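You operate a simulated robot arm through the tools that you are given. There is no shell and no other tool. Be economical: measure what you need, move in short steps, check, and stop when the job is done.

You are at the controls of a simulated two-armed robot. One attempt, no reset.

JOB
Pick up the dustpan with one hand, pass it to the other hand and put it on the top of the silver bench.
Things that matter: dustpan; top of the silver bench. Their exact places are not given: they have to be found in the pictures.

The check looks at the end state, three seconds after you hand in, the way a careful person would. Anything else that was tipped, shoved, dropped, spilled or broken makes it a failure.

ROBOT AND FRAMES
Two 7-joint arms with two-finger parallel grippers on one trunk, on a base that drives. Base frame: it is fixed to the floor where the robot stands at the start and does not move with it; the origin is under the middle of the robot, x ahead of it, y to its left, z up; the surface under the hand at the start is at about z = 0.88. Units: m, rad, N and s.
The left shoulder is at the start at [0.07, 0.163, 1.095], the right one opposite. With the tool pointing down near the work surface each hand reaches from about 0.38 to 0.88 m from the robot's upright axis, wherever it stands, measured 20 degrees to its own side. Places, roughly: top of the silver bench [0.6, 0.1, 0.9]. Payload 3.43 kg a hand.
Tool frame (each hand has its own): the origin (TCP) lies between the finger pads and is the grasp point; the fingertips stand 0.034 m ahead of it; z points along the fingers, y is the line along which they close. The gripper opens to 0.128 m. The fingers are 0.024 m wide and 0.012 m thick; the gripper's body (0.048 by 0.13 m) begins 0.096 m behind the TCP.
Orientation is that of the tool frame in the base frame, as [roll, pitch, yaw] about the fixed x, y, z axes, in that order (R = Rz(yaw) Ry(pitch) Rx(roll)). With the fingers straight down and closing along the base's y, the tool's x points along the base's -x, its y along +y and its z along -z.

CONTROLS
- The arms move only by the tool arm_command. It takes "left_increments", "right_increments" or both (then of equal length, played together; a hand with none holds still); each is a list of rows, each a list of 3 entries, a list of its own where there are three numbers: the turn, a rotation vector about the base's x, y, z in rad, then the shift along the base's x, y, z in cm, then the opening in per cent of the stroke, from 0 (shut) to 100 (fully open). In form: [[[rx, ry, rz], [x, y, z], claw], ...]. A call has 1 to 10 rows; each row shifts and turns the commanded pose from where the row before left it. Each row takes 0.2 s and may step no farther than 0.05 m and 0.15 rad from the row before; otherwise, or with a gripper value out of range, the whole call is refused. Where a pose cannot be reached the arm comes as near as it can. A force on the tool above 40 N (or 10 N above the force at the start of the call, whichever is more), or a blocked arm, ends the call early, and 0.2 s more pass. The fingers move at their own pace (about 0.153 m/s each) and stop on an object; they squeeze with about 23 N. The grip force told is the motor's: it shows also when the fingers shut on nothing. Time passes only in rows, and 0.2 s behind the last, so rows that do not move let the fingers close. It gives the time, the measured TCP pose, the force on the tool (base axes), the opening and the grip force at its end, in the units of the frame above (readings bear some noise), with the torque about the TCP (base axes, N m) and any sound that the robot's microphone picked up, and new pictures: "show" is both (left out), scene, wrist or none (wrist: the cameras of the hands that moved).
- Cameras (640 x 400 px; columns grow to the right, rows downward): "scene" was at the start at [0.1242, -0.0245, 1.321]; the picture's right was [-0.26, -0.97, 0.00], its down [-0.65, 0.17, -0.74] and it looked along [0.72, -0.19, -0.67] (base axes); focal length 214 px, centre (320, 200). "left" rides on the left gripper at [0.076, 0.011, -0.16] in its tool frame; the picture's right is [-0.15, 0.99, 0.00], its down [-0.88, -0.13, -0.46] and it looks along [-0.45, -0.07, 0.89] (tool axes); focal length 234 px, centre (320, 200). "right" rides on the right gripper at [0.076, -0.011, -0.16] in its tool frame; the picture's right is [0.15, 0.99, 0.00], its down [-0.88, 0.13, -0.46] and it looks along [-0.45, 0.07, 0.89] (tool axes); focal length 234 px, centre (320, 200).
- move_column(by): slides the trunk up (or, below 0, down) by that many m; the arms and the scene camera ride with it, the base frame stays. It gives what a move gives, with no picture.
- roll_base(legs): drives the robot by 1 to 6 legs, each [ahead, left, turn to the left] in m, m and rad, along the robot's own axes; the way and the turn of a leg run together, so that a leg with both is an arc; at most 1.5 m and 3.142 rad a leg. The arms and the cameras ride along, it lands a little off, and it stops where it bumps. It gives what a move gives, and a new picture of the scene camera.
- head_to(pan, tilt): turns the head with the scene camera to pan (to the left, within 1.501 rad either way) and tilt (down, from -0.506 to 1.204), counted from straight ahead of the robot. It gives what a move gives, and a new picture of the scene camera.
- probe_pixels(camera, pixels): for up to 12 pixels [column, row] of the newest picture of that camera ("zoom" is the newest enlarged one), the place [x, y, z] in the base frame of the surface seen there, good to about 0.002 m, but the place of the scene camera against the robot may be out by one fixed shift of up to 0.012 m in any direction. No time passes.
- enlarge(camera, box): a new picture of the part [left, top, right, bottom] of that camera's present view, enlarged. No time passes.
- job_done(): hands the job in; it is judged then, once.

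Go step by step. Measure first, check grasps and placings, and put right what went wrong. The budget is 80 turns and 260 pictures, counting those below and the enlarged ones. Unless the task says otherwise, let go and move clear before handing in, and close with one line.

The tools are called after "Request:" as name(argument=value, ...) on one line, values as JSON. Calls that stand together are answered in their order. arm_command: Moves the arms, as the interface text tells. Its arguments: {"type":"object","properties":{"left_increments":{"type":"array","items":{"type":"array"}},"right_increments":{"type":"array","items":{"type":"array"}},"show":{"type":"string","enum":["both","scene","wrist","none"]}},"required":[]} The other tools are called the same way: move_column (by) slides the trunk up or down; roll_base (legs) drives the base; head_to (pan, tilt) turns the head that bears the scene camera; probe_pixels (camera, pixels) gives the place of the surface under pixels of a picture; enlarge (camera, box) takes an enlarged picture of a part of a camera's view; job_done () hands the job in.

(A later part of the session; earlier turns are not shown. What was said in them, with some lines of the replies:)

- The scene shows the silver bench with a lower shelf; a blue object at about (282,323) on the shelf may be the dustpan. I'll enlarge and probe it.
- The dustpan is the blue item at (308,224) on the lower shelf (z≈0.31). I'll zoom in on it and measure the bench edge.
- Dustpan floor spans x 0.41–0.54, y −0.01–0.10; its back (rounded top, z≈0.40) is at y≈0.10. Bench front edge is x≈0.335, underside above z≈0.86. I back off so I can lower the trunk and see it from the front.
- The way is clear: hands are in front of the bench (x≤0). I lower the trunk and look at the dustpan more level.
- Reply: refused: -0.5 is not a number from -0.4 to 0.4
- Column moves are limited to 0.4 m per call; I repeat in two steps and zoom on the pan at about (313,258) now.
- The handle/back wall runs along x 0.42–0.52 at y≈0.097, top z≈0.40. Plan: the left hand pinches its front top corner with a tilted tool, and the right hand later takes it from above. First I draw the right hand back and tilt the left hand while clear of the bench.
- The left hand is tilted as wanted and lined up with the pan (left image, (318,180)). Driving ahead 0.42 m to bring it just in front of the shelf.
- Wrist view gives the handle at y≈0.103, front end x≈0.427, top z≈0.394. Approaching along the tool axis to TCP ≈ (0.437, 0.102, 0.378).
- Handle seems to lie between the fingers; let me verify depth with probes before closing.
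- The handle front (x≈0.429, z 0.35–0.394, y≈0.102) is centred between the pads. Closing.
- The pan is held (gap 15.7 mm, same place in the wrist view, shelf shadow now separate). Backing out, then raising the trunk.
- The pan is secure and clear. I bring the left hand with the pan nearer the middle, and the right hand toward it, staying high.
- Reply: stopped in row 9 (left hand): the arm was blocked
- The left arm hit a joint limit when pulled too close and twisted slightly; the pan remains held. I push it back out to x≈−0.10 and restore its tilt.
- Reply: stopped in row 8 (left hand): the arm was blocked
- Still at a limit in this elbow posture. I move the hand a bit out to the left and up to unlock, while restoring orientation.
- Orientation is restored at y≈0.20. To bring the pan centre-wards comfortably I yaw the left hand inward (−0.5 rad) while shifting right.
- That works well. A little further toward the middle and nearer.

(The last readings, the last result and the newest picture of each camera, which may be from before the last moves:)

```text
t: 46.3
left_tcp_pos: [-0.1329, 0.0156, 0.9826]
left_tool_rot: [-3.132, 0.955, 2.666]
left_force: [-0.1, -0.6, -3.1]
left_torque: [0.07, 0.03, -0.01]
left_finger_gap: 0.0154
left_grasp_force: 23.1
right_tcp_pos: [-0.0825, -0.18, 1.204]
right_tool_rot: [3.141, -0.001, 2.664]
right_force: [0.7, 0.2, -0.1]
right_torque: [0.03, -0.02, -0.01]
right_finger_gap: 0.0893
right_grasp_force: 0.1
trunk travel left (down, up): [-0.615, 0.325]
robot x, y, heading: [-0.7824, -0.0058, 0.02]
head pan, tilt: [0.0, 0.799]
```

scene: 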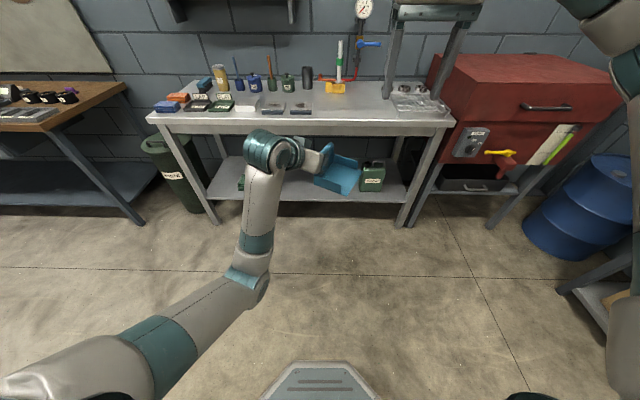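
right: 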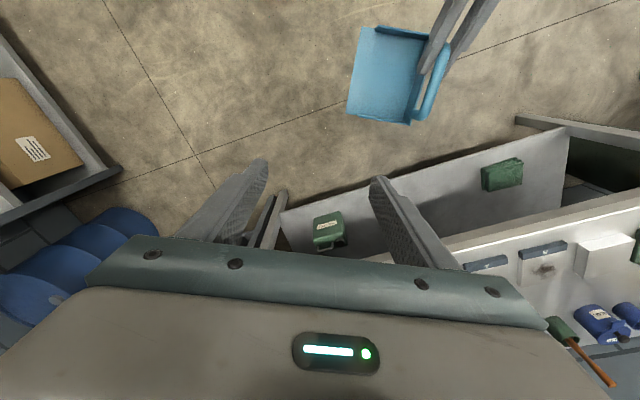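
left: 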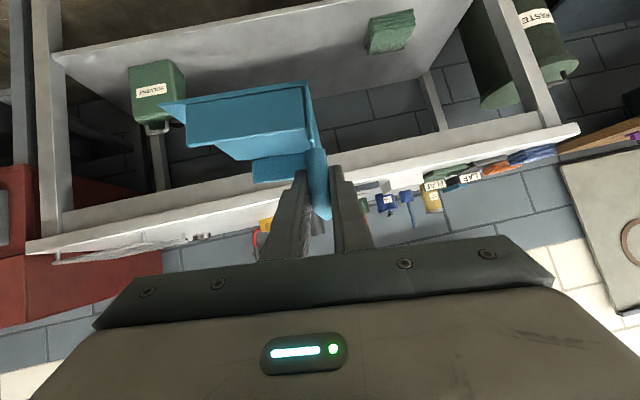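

Both hands share the same yaw. Probing the handle in the right wrist view.

Request:
probe_pixels(camera="right", pixels=[[419, 119], [424, 105], [430, 90], [437, 70], [443, 52], [413, 118], [420, 90], [385, 70]])

Request:
enlarge(camera="right", box=[330, 0, 500, 136])

```text
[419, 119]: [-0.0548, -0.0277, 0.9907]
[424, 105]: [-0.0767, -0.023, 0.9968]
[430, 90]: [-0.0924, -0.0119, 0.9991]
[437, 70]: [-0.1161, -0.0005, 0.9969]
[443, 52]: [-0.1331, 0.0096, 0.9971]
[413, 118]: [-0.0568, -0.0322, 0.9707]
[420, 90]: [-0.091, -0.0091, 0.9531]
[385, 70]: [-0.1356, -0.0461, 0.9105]
```

```text
2.94 times, centred on (415, 68) of right
```

zoom: 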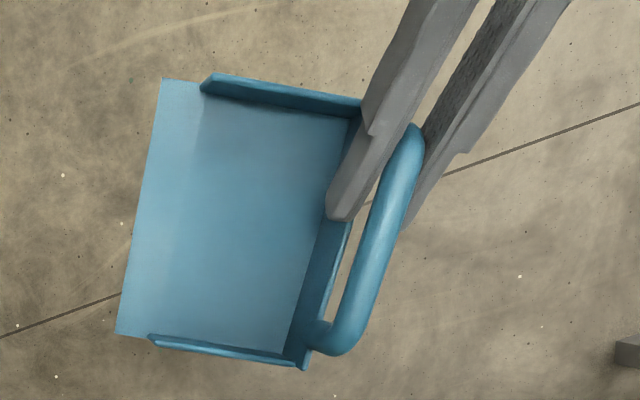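

The handle bar lies from (−0.133,0.01) to (−0.055,−0.028), top z≈0.998. Right hand goes above its free far part at (−0.076,−0.0165), z 1.10.

Request:
arm_command(right_increments=[[[0, 0, 0], [0.1, 2.1, -0.5], 60], [[0, 0, 0], [0.1, 2.1, -0.5], 60], [[0, 0, 0], [0.1, 2.1, -1], 60], [[0, 0, 0], [0.1, 2.1, -1], 60], [[0, 0, 0], [0.1, 2.1, -1.5], 60], [[0, 0, 0], [0.1, 2.1, -1.5], 60], [[0, 0, 0], [0, 2, -2], 60], [[0, 0, 0], [0, 1.7, -2.3], 60], [[0, 0, 0], [0, 0, 0], 60]])

Request:
enlarge(camera="right", box=[220, 80, 420, 205])

```text
t: 48.3
left_tcp_pos: [-0.1343, 0.015, 0.9835]
left_tool_rot: [-3.135, 0.954, 2.664]
left_force: [0.0, 0.0, -1.9]
left_torque: [0.11, 0.05, 0.04]
left_finger_gap: 0.0157
left_grasp_force: 23.3
right_tcp_pos: [-0.0778, -0.0172, 1.1005]
right_tool_rot: [3.14, 0.001, 2.665]
right_force: [-0.5, -0.2, 0.1]
right_torque: [-0.01, -0.01, 0.01]
right_finger_gap: 0.0767
right_grasp_force: 0.1
trunk travel left (down, up): [-0.615, 0.325]
robot x, y, heading: [-0.7851, -0.0056, 0.025]
head pan, tilt: [0.0, 0.799]
```

scene: 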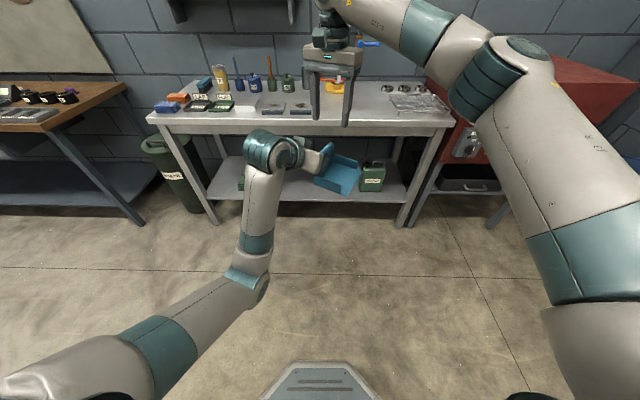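
right: 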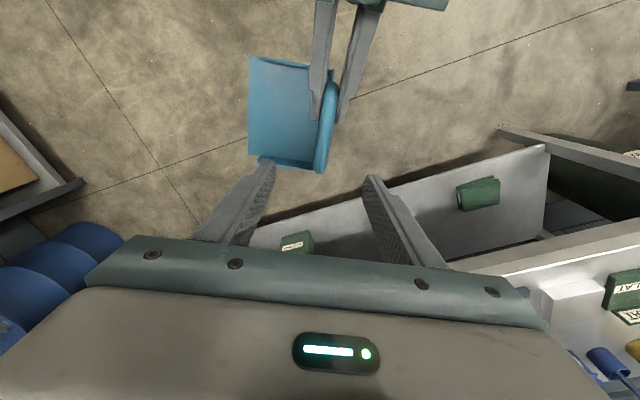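

```text
3.20 times, centred on (320, 142) of right
```

zoom: 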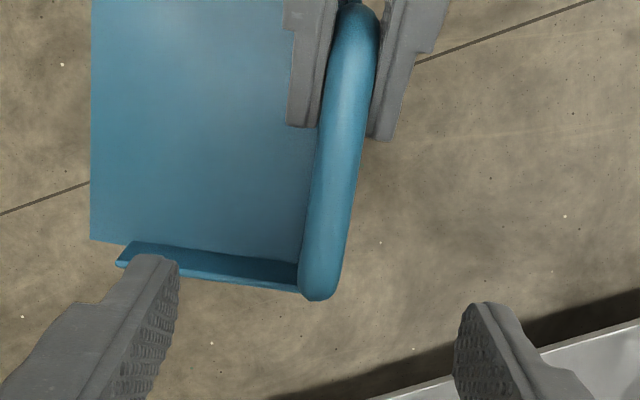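

Looks aligned. Check handle points from this closer view before descending.

Request:
probe_pixels(camera="zoom", pixels=[[350, 80], [345, 130], [338, 190], [328, 250], [320, 290], [312, 190], [360, 190]])

```text
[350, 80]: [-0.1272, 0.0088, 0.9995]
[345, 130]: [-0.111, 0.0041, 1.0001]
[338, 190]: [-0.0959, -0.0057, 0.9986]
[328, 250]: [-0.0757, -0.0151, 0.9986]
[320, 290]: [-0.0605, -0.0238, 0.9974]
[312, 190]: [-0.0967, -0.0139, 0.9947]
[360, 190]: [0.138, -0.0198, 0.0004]
```

Handle centre at x=−0.076 is y≈−0.0148. Descending 11.5 cm with a 2–3 mm correction.

Request:
arm_command(right_increments=[[[0, 0, 0], [0.1, 0.2, -2], 60], [[0, 0, 0], [0.1, 0, -2], 60], [[0, 0, 0], [0, 0, -2], 60], [[0, 0, 0], [0, 0, -2], 60], [[0, 0, 0], [0, 0, -2], 60], [[0, 0, 0], [0, 0, -1.5], 60], [[0, 0, 0], [0, 0, 0], 60]])

Request:
enlarge(camera="right", box=[200, 80, 440, 230])

```text
t: 49.9
left_tcp_pos: [-0.1344, 0.0149, 0.9835]
left_tool_rot: [-3.132, 0.954, 2.664]
left_force: [1.1, -0.2, -1.8]
left_torque: [0.1, 0.06, 0.01]
left_finger_gap: 0.0158
left_grasp_force: 22.9
right_tcp_pos: [-0.0745, -0.0138, 0.9842]
right_tool_rot: [3.14, -0.002, 2.664]
right_force: [-1.1, 0.0, 0.4]
right_torque: [0.01, 0.01, -0.03]
right_finger_gap: 0.0767
right_grasp_force: 0.1
trunk travel left (down, up): [-0.615, 0.325]
robot x, y, heading: [-0.7773, -0.0057, 0.022]
head pan, tilt: [0.0, 0.799]
```

scene: 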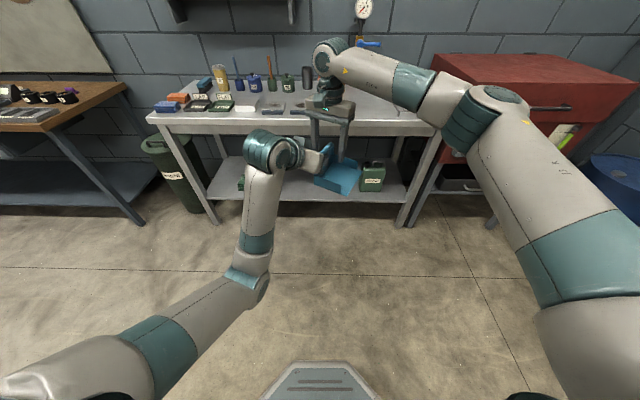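
right: 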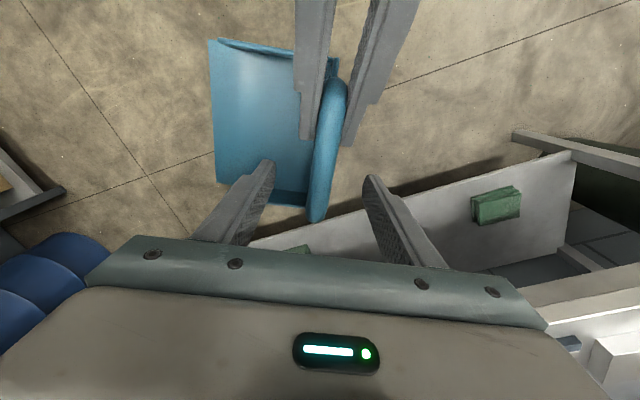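

```text
2.67 times, centred on (320, 155) of right
```

zoom: 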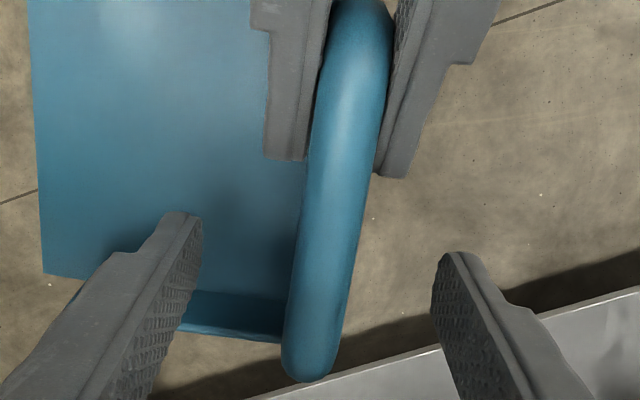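

The bar is between the right fingers, beyond the left fingertips. Closing the right hand.

Request:
arm_command(right_increments=[[[0, 0, 0], [0, 0, 0], 30], [[0, 0, 0], [0, 0, 0], 10], [[0, 0, 0], [0, 0, 0], 0], [[0, 0, 0], [0, 0, 0], 0], [[0, 0, 0], [0, 0, 0], 0]])

Request:
enlarge(camera="right", box=[200, 80, 440, 230])

```text
t: 51.1
left_tcp_pos: [-0.1335, 0.0154, 0.9828]
left_tool_rot: [-3.132, 0.955, 2.667]
left_force: [2.9, 5.3, -1.8]
left_torque: [0.02, -0.02, 0.12]
left_finger_gap: 0.0154
left_grasp_force: 23.4
right_tcp_pos: [-0.0749, -0.0151, 0.9846]
right_tool_rot: [-3.14, 0.0, 2.665]
right_force: [-3.3, -5.4, -0.2]
right_torque: [0.07, 0.02, 0.34]
right_finger_gap: 0.0159
right_grasp_force: 22.8
trunk travel left (down, up): [-0.615, 0.325]
robot x, y, heading: [-0.7809, -0.0081, 0.023]
head pan, tilt: [0.0, 0.799]
```

scene: 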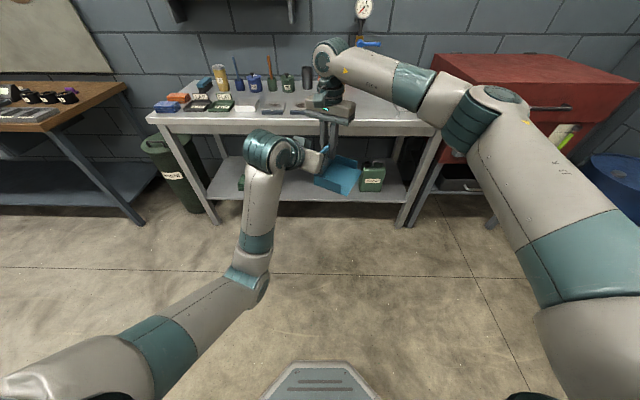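
right: 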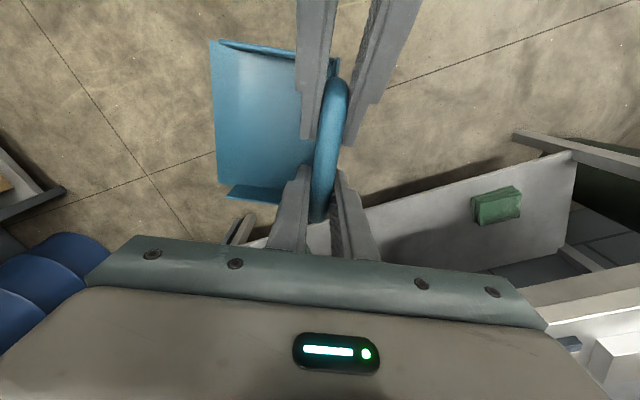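

```text
2.67 times, centred on (320, 155) of right
```

zoom: 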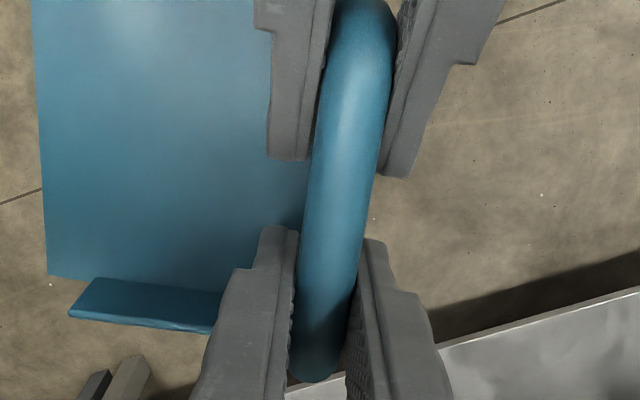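

Both hands grip the handle (gap 15.9 mm right). Releasing the left and withdrawing it along its tool axis.

Request:
arm_command(left_increments=[[[0, 0, 0], [0, 0, 0], 25], [[0, 0, 0], [0, 0, 0], 40], [[0, 0, 0], [0, 0, 0], 40], [[0, 0, 0], [-1.4, 0.8, 1.1], 40], [[0, 0, 0], [-1.4, 0.8, 1.1], 40], [[0, 0, 0], [-1.4, 0.8, 1.1], 40], [[0, 0, 0], [-1, 1, 0.8], 40], [[0, 0, 0], [0, 2, 0], 40], [[0, 0, 0], [0, 2, 0], 40]], show="scene")

Request:
arm_command(right_increments=[[[0, 0, 0], [0, 0, 0], 0]], show="wrist")

```text
t: 53.1
left_tcp_pos: [-0.1855, 0.0855, 1.0231]
left_tool_rot: [-3.133, 0.956, 2.665]
left_force: [0.0, 0.3, 0.5]
left_torque: [-0.01, -0.01, -0.01]
left_finger_gap: 0.0514
left_grasp_force: 0.0
right_tcp_pos: [-0.0738, -0.0142, 0.984]
right_tool_rot: [3.141, 0.001, 2.665]
right_force: [0.3, -0.2, 0.1]
right_torque: [0.05, -0.07, -0.01]
right_finger_gap: 0.0159
right_grasp_force: 23.2
trunk travel left (down, up): [-0.615, 0.325]
robot x, y, heading: [-0.789, -0.0029, 0.026]
head pan, tilt: [0.0, 0.799]
```

scene: 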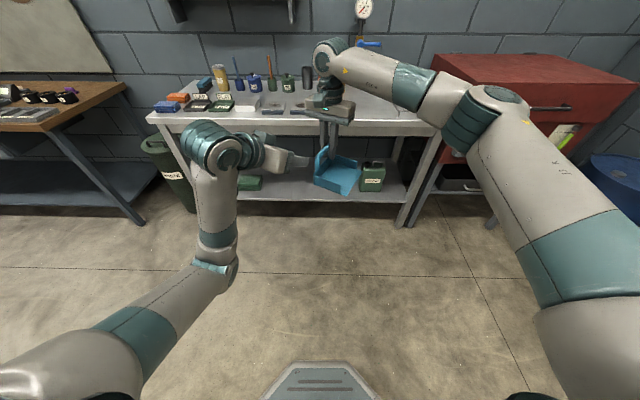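

```text
t: 53.5
left_tcp_pos: [-0.1848, 0.0856, 1.0229]
left_tool_rot: [-3.135, 0.954, 2.663]
left_force: [0.2, 0.1, 0.5]
left_torque: [-0.04, 0.01, 0.02]
left_finger_gap: 0.0512
left_grasp_force: 0.1
right_tcp_pos: [-0.0747, -0.0152, 0.9849]
right_tool_rot: [3.141, 0.0, 2.665]
right_force: [-0.5, 0.5, 0.1]
right_torque: [0.0, -0.07, 0.03]
right_finger_gap: 0.0158
right_grasp_force: 23.4
trunk travel left (down, up): [-0.615, 0.325]
robot x, y, heading: [-0.7829, -0.0052, 0.028]
head pan, tilt: [0.0, 0.799]
```

right: 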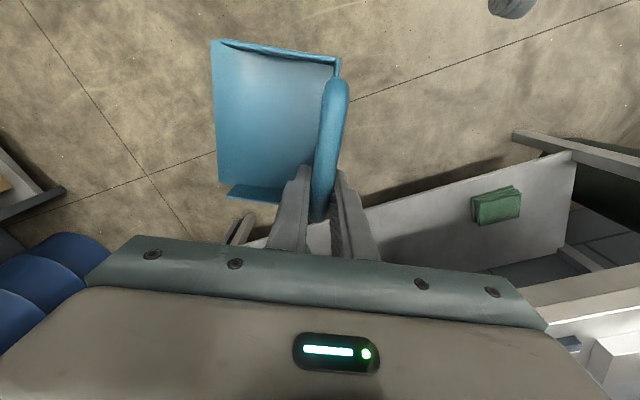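

The right hand now holds the pan alone. Before driving in, I check how far forward the left arm extends.

Request:
probe_pixels(camera="scene", pixels=[[230, 265], [215, 210], [205, 140], [262, 155], [302, 160], [120, 330], [345, 185], [430, 95], [520, 60]])

```text
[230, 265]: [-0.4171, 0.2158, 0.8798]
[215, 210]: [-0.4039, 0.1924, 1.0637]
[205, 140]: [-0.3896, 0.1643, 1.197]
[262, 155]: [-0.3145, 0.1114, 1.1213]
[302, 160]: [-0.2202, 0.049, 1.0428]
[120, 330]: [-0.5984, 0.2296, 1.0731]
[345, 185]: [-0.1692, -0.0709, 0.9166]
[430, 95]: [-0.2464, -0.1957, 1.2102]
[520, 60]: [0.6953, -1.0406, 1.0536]
```

Left arm (elbow x≈−0.40, z≈0.85) stays in front of the bench edge when I drive ~0.56 m. I raise the trunk 0.12 and square the pan's yaw first.

Request:
move_column(by=0.12)

Request:
arm_command(right_increments=[[[0, 0, 0.09], [0, -1, 0], 0], [[0, 0, 0.09], [0, -1, 0], 0], [[0, 0, 0.09], [0, -1, 0], 0], [[0, 0, 0.09], [0, -1, 0], 0], [[0, 0, 0.09], [0, -1, 0], 0], [[0, 0, 0], [0, 0, 0], 0]])

```text
t: 55.0
left_tcp_pos: [-0.1847, 0.0847, 1.1427]
left_tool_rot: [-3.134, 0.953, 2.664]
left_force: [-0.5, 0.1, 0.1]
left_torque: [-0.03, 0.01, -0.01]
left_finger_gap: 0.0513
left_grasp_force: 0.0
right_tcp_pos: [-0.0737, -0.0143, 1.104]
right_tool_rot: [-3.141, 0.002, 2.666]
right_force: [-0.6, 0.2, -2.9]
right_torque: [0.03, -0.04, 0.02]
right_finger_gap: 0.0157
right_grasp_force: 22.4
trunk travel left (down, up): [-0.735, 0.205]
robot x, y, heading: [-0.7788, -0.0066, 0.021]
head pan, tilt: [0.0, 0.799]
```

```text
t: 56.4
left_tcp_pos: [-0.1854, 0.0853, 1.1428]
left_tool_rot: [-3.133, 0.953, 2.665]
left_force: [-0.1, -0.4, 0.2]
left_torque: [0.01, -0.02, -0.03]
left_finger_gap: 0.0513
left_grasp_force: 0.0
right_tcp_pos: [-0.0727, -0.065, 1.1056]
right_tool_rot: [3.141, -0.001, 3.117]
right_force: [-0.3, -0.1, -2.0]
right_torque: [0.02, -0.04, 0.03]
right_finger_gap: 0.016
right_grasp_force: 22.8
trunk travel left (down, up): [-0.735, 0.205]
robot x, y, heading: [-0.7816, -0.0029, 0.018]
head pan, tilt: [0.0, 0.799]
```

scene: 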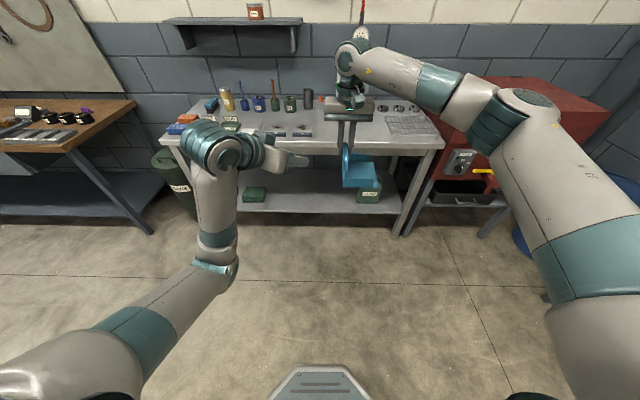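
right: 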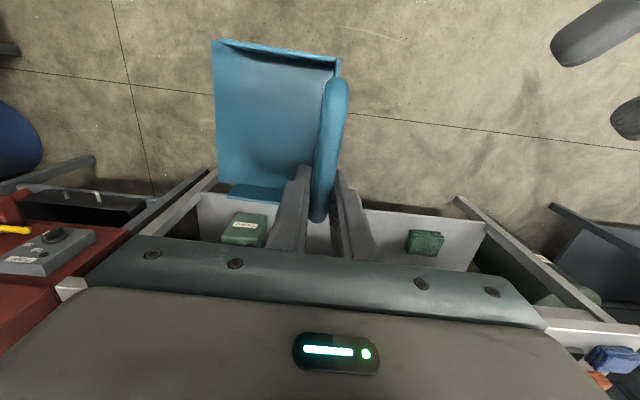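

Pan is level and held; its bottom is at ≈1.027, well above the bench. Driving in 0.59 m.

Request:
roll_base(legs=[[0.3, -0.012, -0.01], [0.29, -0.012, -0.01]])

Request:
arm_command(right_increments=[[[0, 0, 0], [0, 0, 0], 0]], show="wrist")

```text
t: 60.0
left_tcp_pos: [0.4113, 0.0554, 1.1436]
left_tool_rot: [-3.134, 0.957, 2.64]
left_force: [0.3, -0.7, -0.4]
left_torque: [0.02, 0.0, -0.02]
left_finger_gap: 0.0512
left_grasp_force: 0.0
right_tcp_pos: [0.5196, -0.0975, 1.105]
right_tool_rot: [3.141, 0.0, 3.09]
right_force: [-0.1, -0.3, -3.0]
right_torque: [0.06, -0.07, 0.0]
right_finger_gap: 0.0159
right_grasp_force: 22.6
trunk travel left (down, up): [-0.735, 0.205]
robot x, y, heading: [-0.188, -0.0197, -0.003]
head pan, tilt: [0.0, 0.799]
```

scene: 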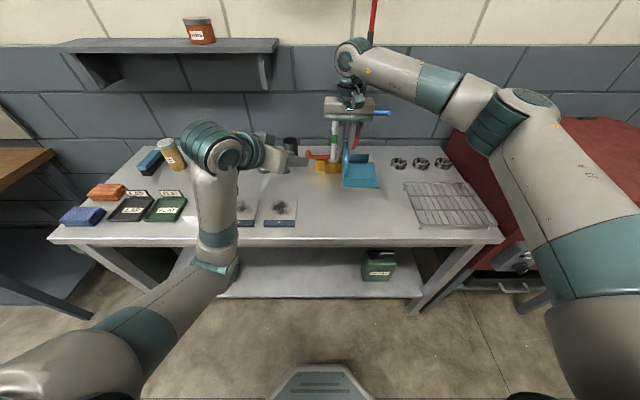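

```text
t: 60.4
left_tcp_pos: [0.4108, 0.056, 1.1432]
left_tool_rot: [-3.135, 0.955, 2.641]
left_force: [0.6, 0.2, 0.1]
left_torque: [0.01, -0.01, -0.02]
left_finger_gap: 0.0511
left_grasp_force: 0.0
right_tcp_pos: [0.5178, -0.0975, 1.1066]
right_tool_rot: [-3.141, -0.001, 3.09]
right_force: [-0.2, 0.1, -2.8]
right_torque: [0.02, -0.05, 0.0]
right_finger_gap: 0.0159
right_grasp_force: 23.2
trunk travel left (down, up): [-0.735, 0.205]
robot x, y, heading: [-0.1868, -0.0185, -0.001]
head pan, tilt: [0.0, 0.799]
```

right: 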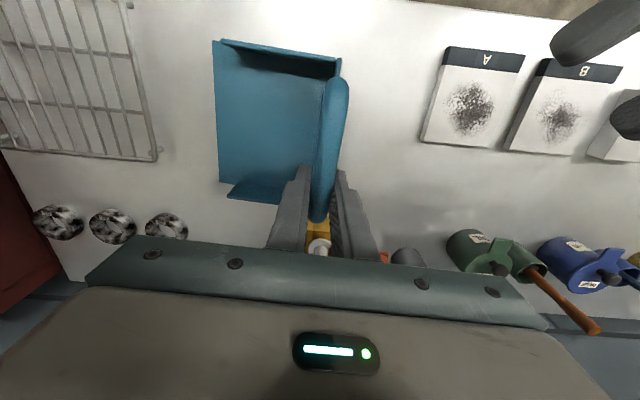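

Over the bench. Probing bench height, plate A, the rack and the pump to confirm clearances.

Request:
probe_pixels(camera="right", pixels=[[395, 120], [180, 130], [440, 130], [155, 150], [320, 225], [320, 245], [340, 20], [385, 258], [225, 190], [218, 50], [325, 100], [330, 62]])

```text
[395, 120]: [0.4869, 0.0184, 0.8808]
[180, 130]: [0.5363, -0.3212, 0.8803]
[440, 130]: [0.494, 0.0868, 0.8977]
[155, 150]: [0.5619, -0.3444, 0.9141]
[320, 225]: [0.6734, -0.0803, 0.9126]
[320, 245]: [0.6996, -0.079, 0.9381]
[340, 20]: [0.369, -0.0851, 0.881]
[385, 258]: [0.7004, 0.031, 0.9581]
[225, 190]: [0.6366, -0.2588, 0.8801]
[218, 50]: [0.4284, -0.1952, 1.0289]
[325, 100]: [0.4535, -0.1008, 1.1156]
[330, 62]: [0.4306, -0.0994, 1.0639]
```

Bench top is z≈0.8805; pump is at x≥0.67, plate A at y≥0.09, so the space is free. I shift 3 cm back and 2 cm right and descend to just above contact.

Request:
arm_command(right_increments=[[[0, 0, 0.03], [-1, -1, -1], 0], [[0, 0, 0.02], [-1, -1, -1], 0], [[0, 0, 0], [-1, 0, -2], 0], [[0, 0, 0], [0, 0, -2], 0], [[0, 0, 0], [0, 0, -2], 0], [[0, 0, 0], [0, 0, -2], 0], [[0, 0, 0], [0, 0, -2], 0], [[0, 0, 0], [0, 0, -1.4], 0], [[0, 0, 0], [0, 0, -0.6], 0], [[0, 0, 0], [0, 0, 0], 0]])

```text
t: 62.6
left_tcp_pos: [0.4118, 0.0562, 1.1437]
left_tool_rot: [-3.134, 0.954, 2.64]
left_force: [-0.3, -0.1, -0.6]
left_torque: [-0.04, -0.05, -0.03]
left_finger_gap: 0.0514
left_grasp_force: 0.0
right_tcp_pos: [0.4906, -0.1169, 0.9656]
right_tool_rot: [3.142, 0.0, 3.141]
right_force: [-0.3, 0.4, -2.4]
right_torque: [0.04, -0.02, 0.0]
right_finger_gap: 0.0159
right_grasp_force: 23.4
trunk travel left (down, up): [-0.735, 0.205]
robot x, y, heading: [-0.1841, -0.018, -0.006]
head pan, tilt: [0.0, 0.799]
```

scene: 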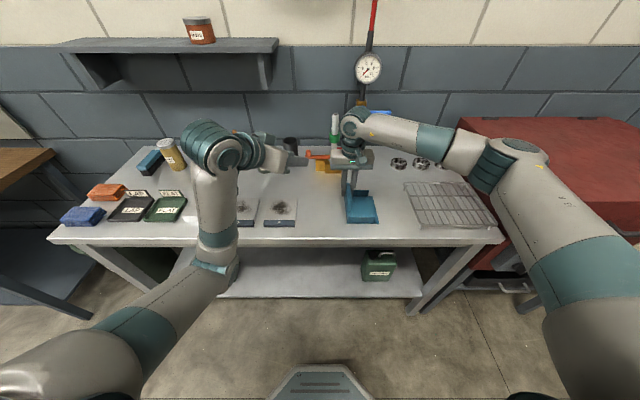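
right: 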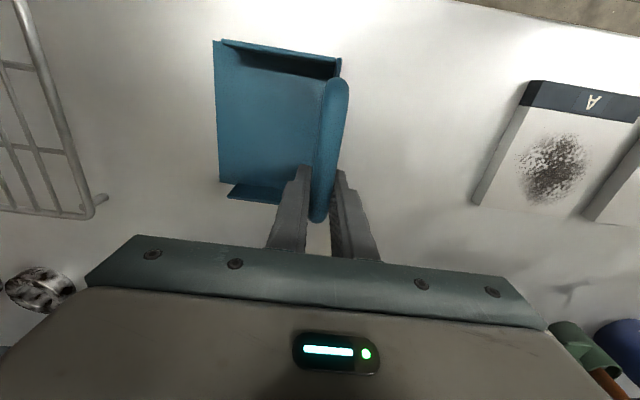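

Still ~6 mm above contact (force −2.4 N, pan weight only). Lowering in 2 mm steps.

Request:
arm_command(right_increments=[[[0, 0, 0], [0, 0, -0.2], 0], [[0, 0, 0], [0, 0, -0.2], 0], [[0, 0, 0], [0, 0, -0.15], 0], [[0, 0, 0], [0, 0, 0], 0]], show="wrist")

```text
t: 63.6
left_tcp_pos: [0.412, 0.0557, 1.1441]
left_tool_rot: [-3.135, 0.955, 2.641]
left_force: [0.8, 0.0, 0.3]
left_torque: [0.02, 0.01, 0.02]
left_finger_gap: 0.051
left_grasp_force: 0.0
right_tcp_pos: [0.4893, -0.1153, 0.9583]
right_tool_rot: [3.141, 0.0, 3.141]
right_force: [-0.2, 1.1, -0.2]
right_torque: [-0.14, -0.16, 0.06]
right_finger_gap: 0.0158
right_grasp_force: 22.7
trunk travel left (down, up): [-0.735, 0.205]
robot x, y, heading: [-0.1841, -0.0194, 0.002]
head pan, tilt: [0.0, 0.799]
```

right: 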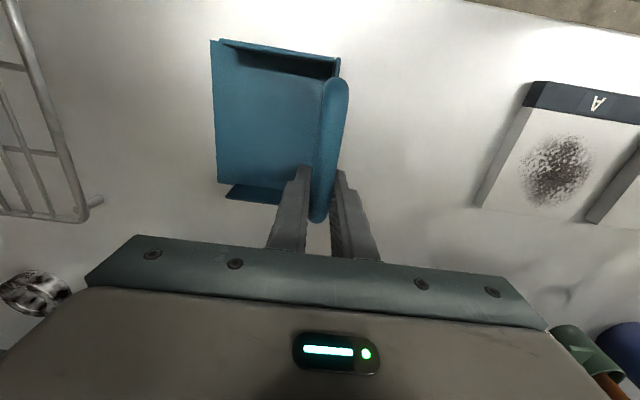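

Weight is transferring (force −0.2, torque appeared): contact. One more 2 mm and then a gentle release.

Request:
arm_command(right_increments=[[[0, 0, 0], [0, 0, -0.15], 0], [[0, 0, 0], [0, 0, 0], 0]], show="none")

Request:
arm_command(right_increments=[[[0, 0, 0], [0, 0, 0], 18], [[0, 0, 0], [0, 0, 0], 30], [[0, 0, 0], [0, 0, 0], 40], [[0, 0, 0], [0, 0, 0], 40]], show="both")

```text
t: 64.2
left_tcp_pos: [0.4113, 0.0554, 1.1443]
left_tool_rot: [-3.131, 0.956, 2.642]
left_force: [-0.5, -0.3, -0.4]
left_torque: [-0.01, -0.01, 0.01]
left_finger_gap: 0.0511
left_grasp_force: 0.1
right_tcp_pos: [0.4895, -0.1158, 0.9568]
right_tool_rot: [3.139, 0.001, 3.141]
right_force: [1.7, 2.2, 3.8]
right_torque: [-0.01, -0.18, 0.08]
right_finger_gap: 0.0157
right_grasp_force: 22.5
trunk travel left (down, up): [-0.735, 0.205]
robot x, y, heading: [-0.1891, -0.0205, 0.007]
head pan, tilt: [0.0, 0.799]
```

```text
t: 65.2
left_tcp_pos: [0.4109, 0.0548, 1.1423]
left_tool_rot: [-3.133, 0.955, 2.642]
left_force: [-1.0, -0.7, 0.6]
left_torque: [0.02, 0.03, -0.01]
left_finger_gap: 0.0513
left_grasp_force: 0.0
right_tcp_pos: [0.4889, -0.1172, 0.957]
right_tool_rot: [-3.141, 0.0, -3.141]
right_force: [0.3, -0.5, -0.6]
right_torque: [-0.04, -0.02, -0.02]
right_finger_gap: 0.0514
right_grasp_force: 0.1
trunk travel left (down, up): [-0.735, 0.205]
robot x, y, heading: [-0.1864, -0.0215, 0.001]
head pan, tilt: [0.0, 0.799]
```

scene: 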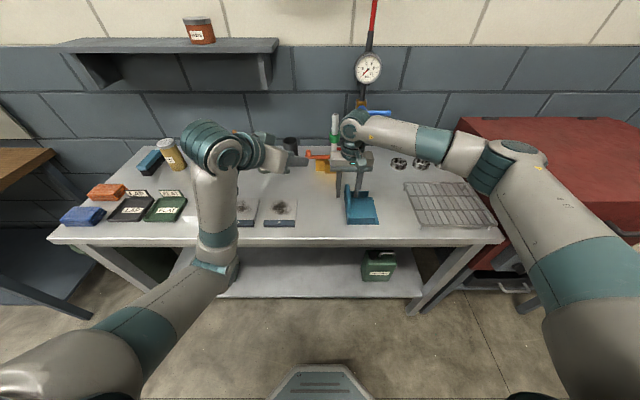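
right: 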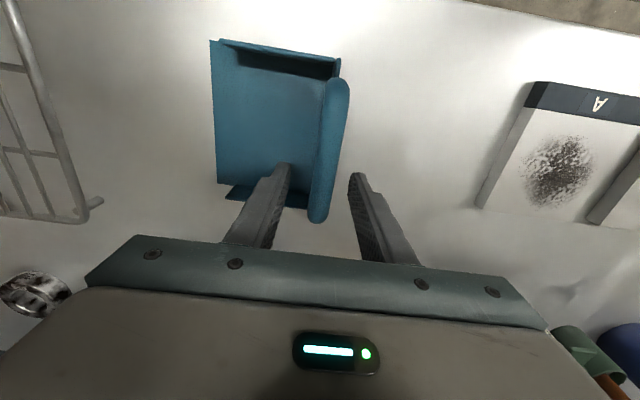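

Released; the pan did not shift. Raising the right hand straight up, then checking.

Request:
arm_command(right_increments=[[[0, 0, 0], [0, 0, 1], 40], [[0, 0, 0], [0, 0, 2], 40], [[0, 0, 0], [0, 0, 3], 40], [[0, 0, 0], [0, 0, 3], 40], [[0, 0, 0], [0, 0, 3], 40], [[0, 0, 0], [0, 0, 3], 40], [[0, 0, 0], [0, 0, 3], 40], [[0, 0, 0], [0, 0, 0], 40]], show="wrist")

Request:
roll_base(legs=[[-0.35, 0, 0]])

Request:
enlarge(camera="scene", box=[160, 60, 480, 260])

```text
t: 67.0
left_tcp_pos: [0.4125, 0.056, 1.1425]
left_tool_rot: [-3.131, 0.956, 2.64]
left_force: [0.8, -0.1, 0.3]
left_torque: [0.01, 0.0, -0.05]
left_finger_gap: 0.0512
left_grasp_force: 0.0
right_tcp_pos: [0.4904, -0.1174, 1.1371]
right_tool_rot: [-3.141, 0.003, 3.141]
right_force: [0.6, -0.5, 1.0]
right_torque: [0.01, 0.0, -0.02]
right_finger_gap: 0.0511
right_grasp_force: 0.1
trunk travel left (down, up): [-0.735, 0.205]
robot x, y, heading: [-0.1811, -0.0186, 0.004]
head pan, tilt: [0.0, 0.799]
```

right: 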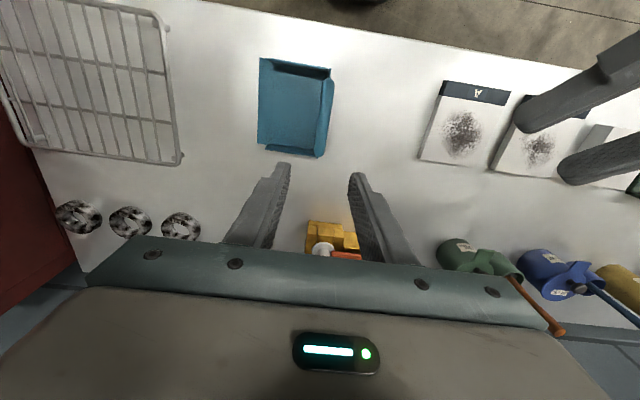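

```text
t: 69.3
left_tcp_pos: [0.0642, 0.0554, 1.1435]
left_tool_rot: [-3.132, 0.955, 2.641]
left_force: [0.6, -0.2, -0.1]
left_torque: [0.03, 0.02, 0.02]
left_finger_gap: 0.0512
left_grasp_force: 0.1
right_tcp_pos: [0.1406, -0.117, 1.137]
right_tool_rot: [3.142, -0.002, 3.14]
right_force: [-0.1, 0.6, -0.1]
right_torque: [-0.01, -0.03, -0.01]
right_finger_gap: 0.0511
right_grasp_force: 0.0
trunk travel left (down, up): [-0.735, 0.205]
robot x, y, heading: [-0.5332, -0.0215, 0.004]
head pan, tilt: [0.0, 0.799]
```

scene: 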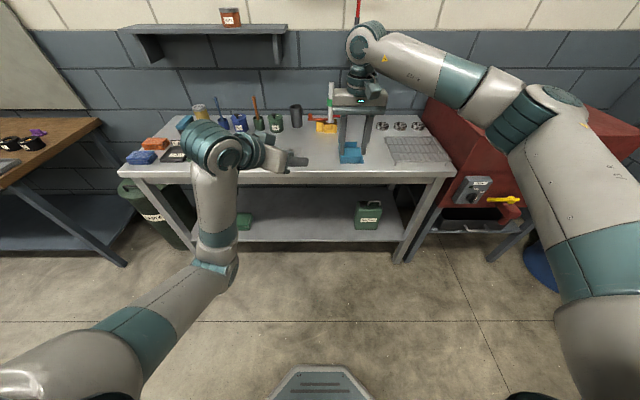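

```text
2.00 times, centred on (320, 160) of scene
```

zoom: 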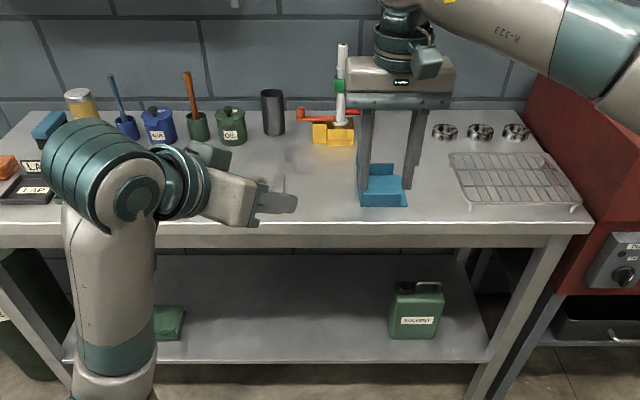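

The dustpan stands flat on the bench top at about (380,185) in the zoom; both hands are clear, and nothing else was moved.

Request:
job_done()

```text
The job is handed in.
```

The dustpan was picked up by the left hand, passed to the right hand and is now flat on top of the silver bench; both hands are clear and I saw nothing else disturbed.
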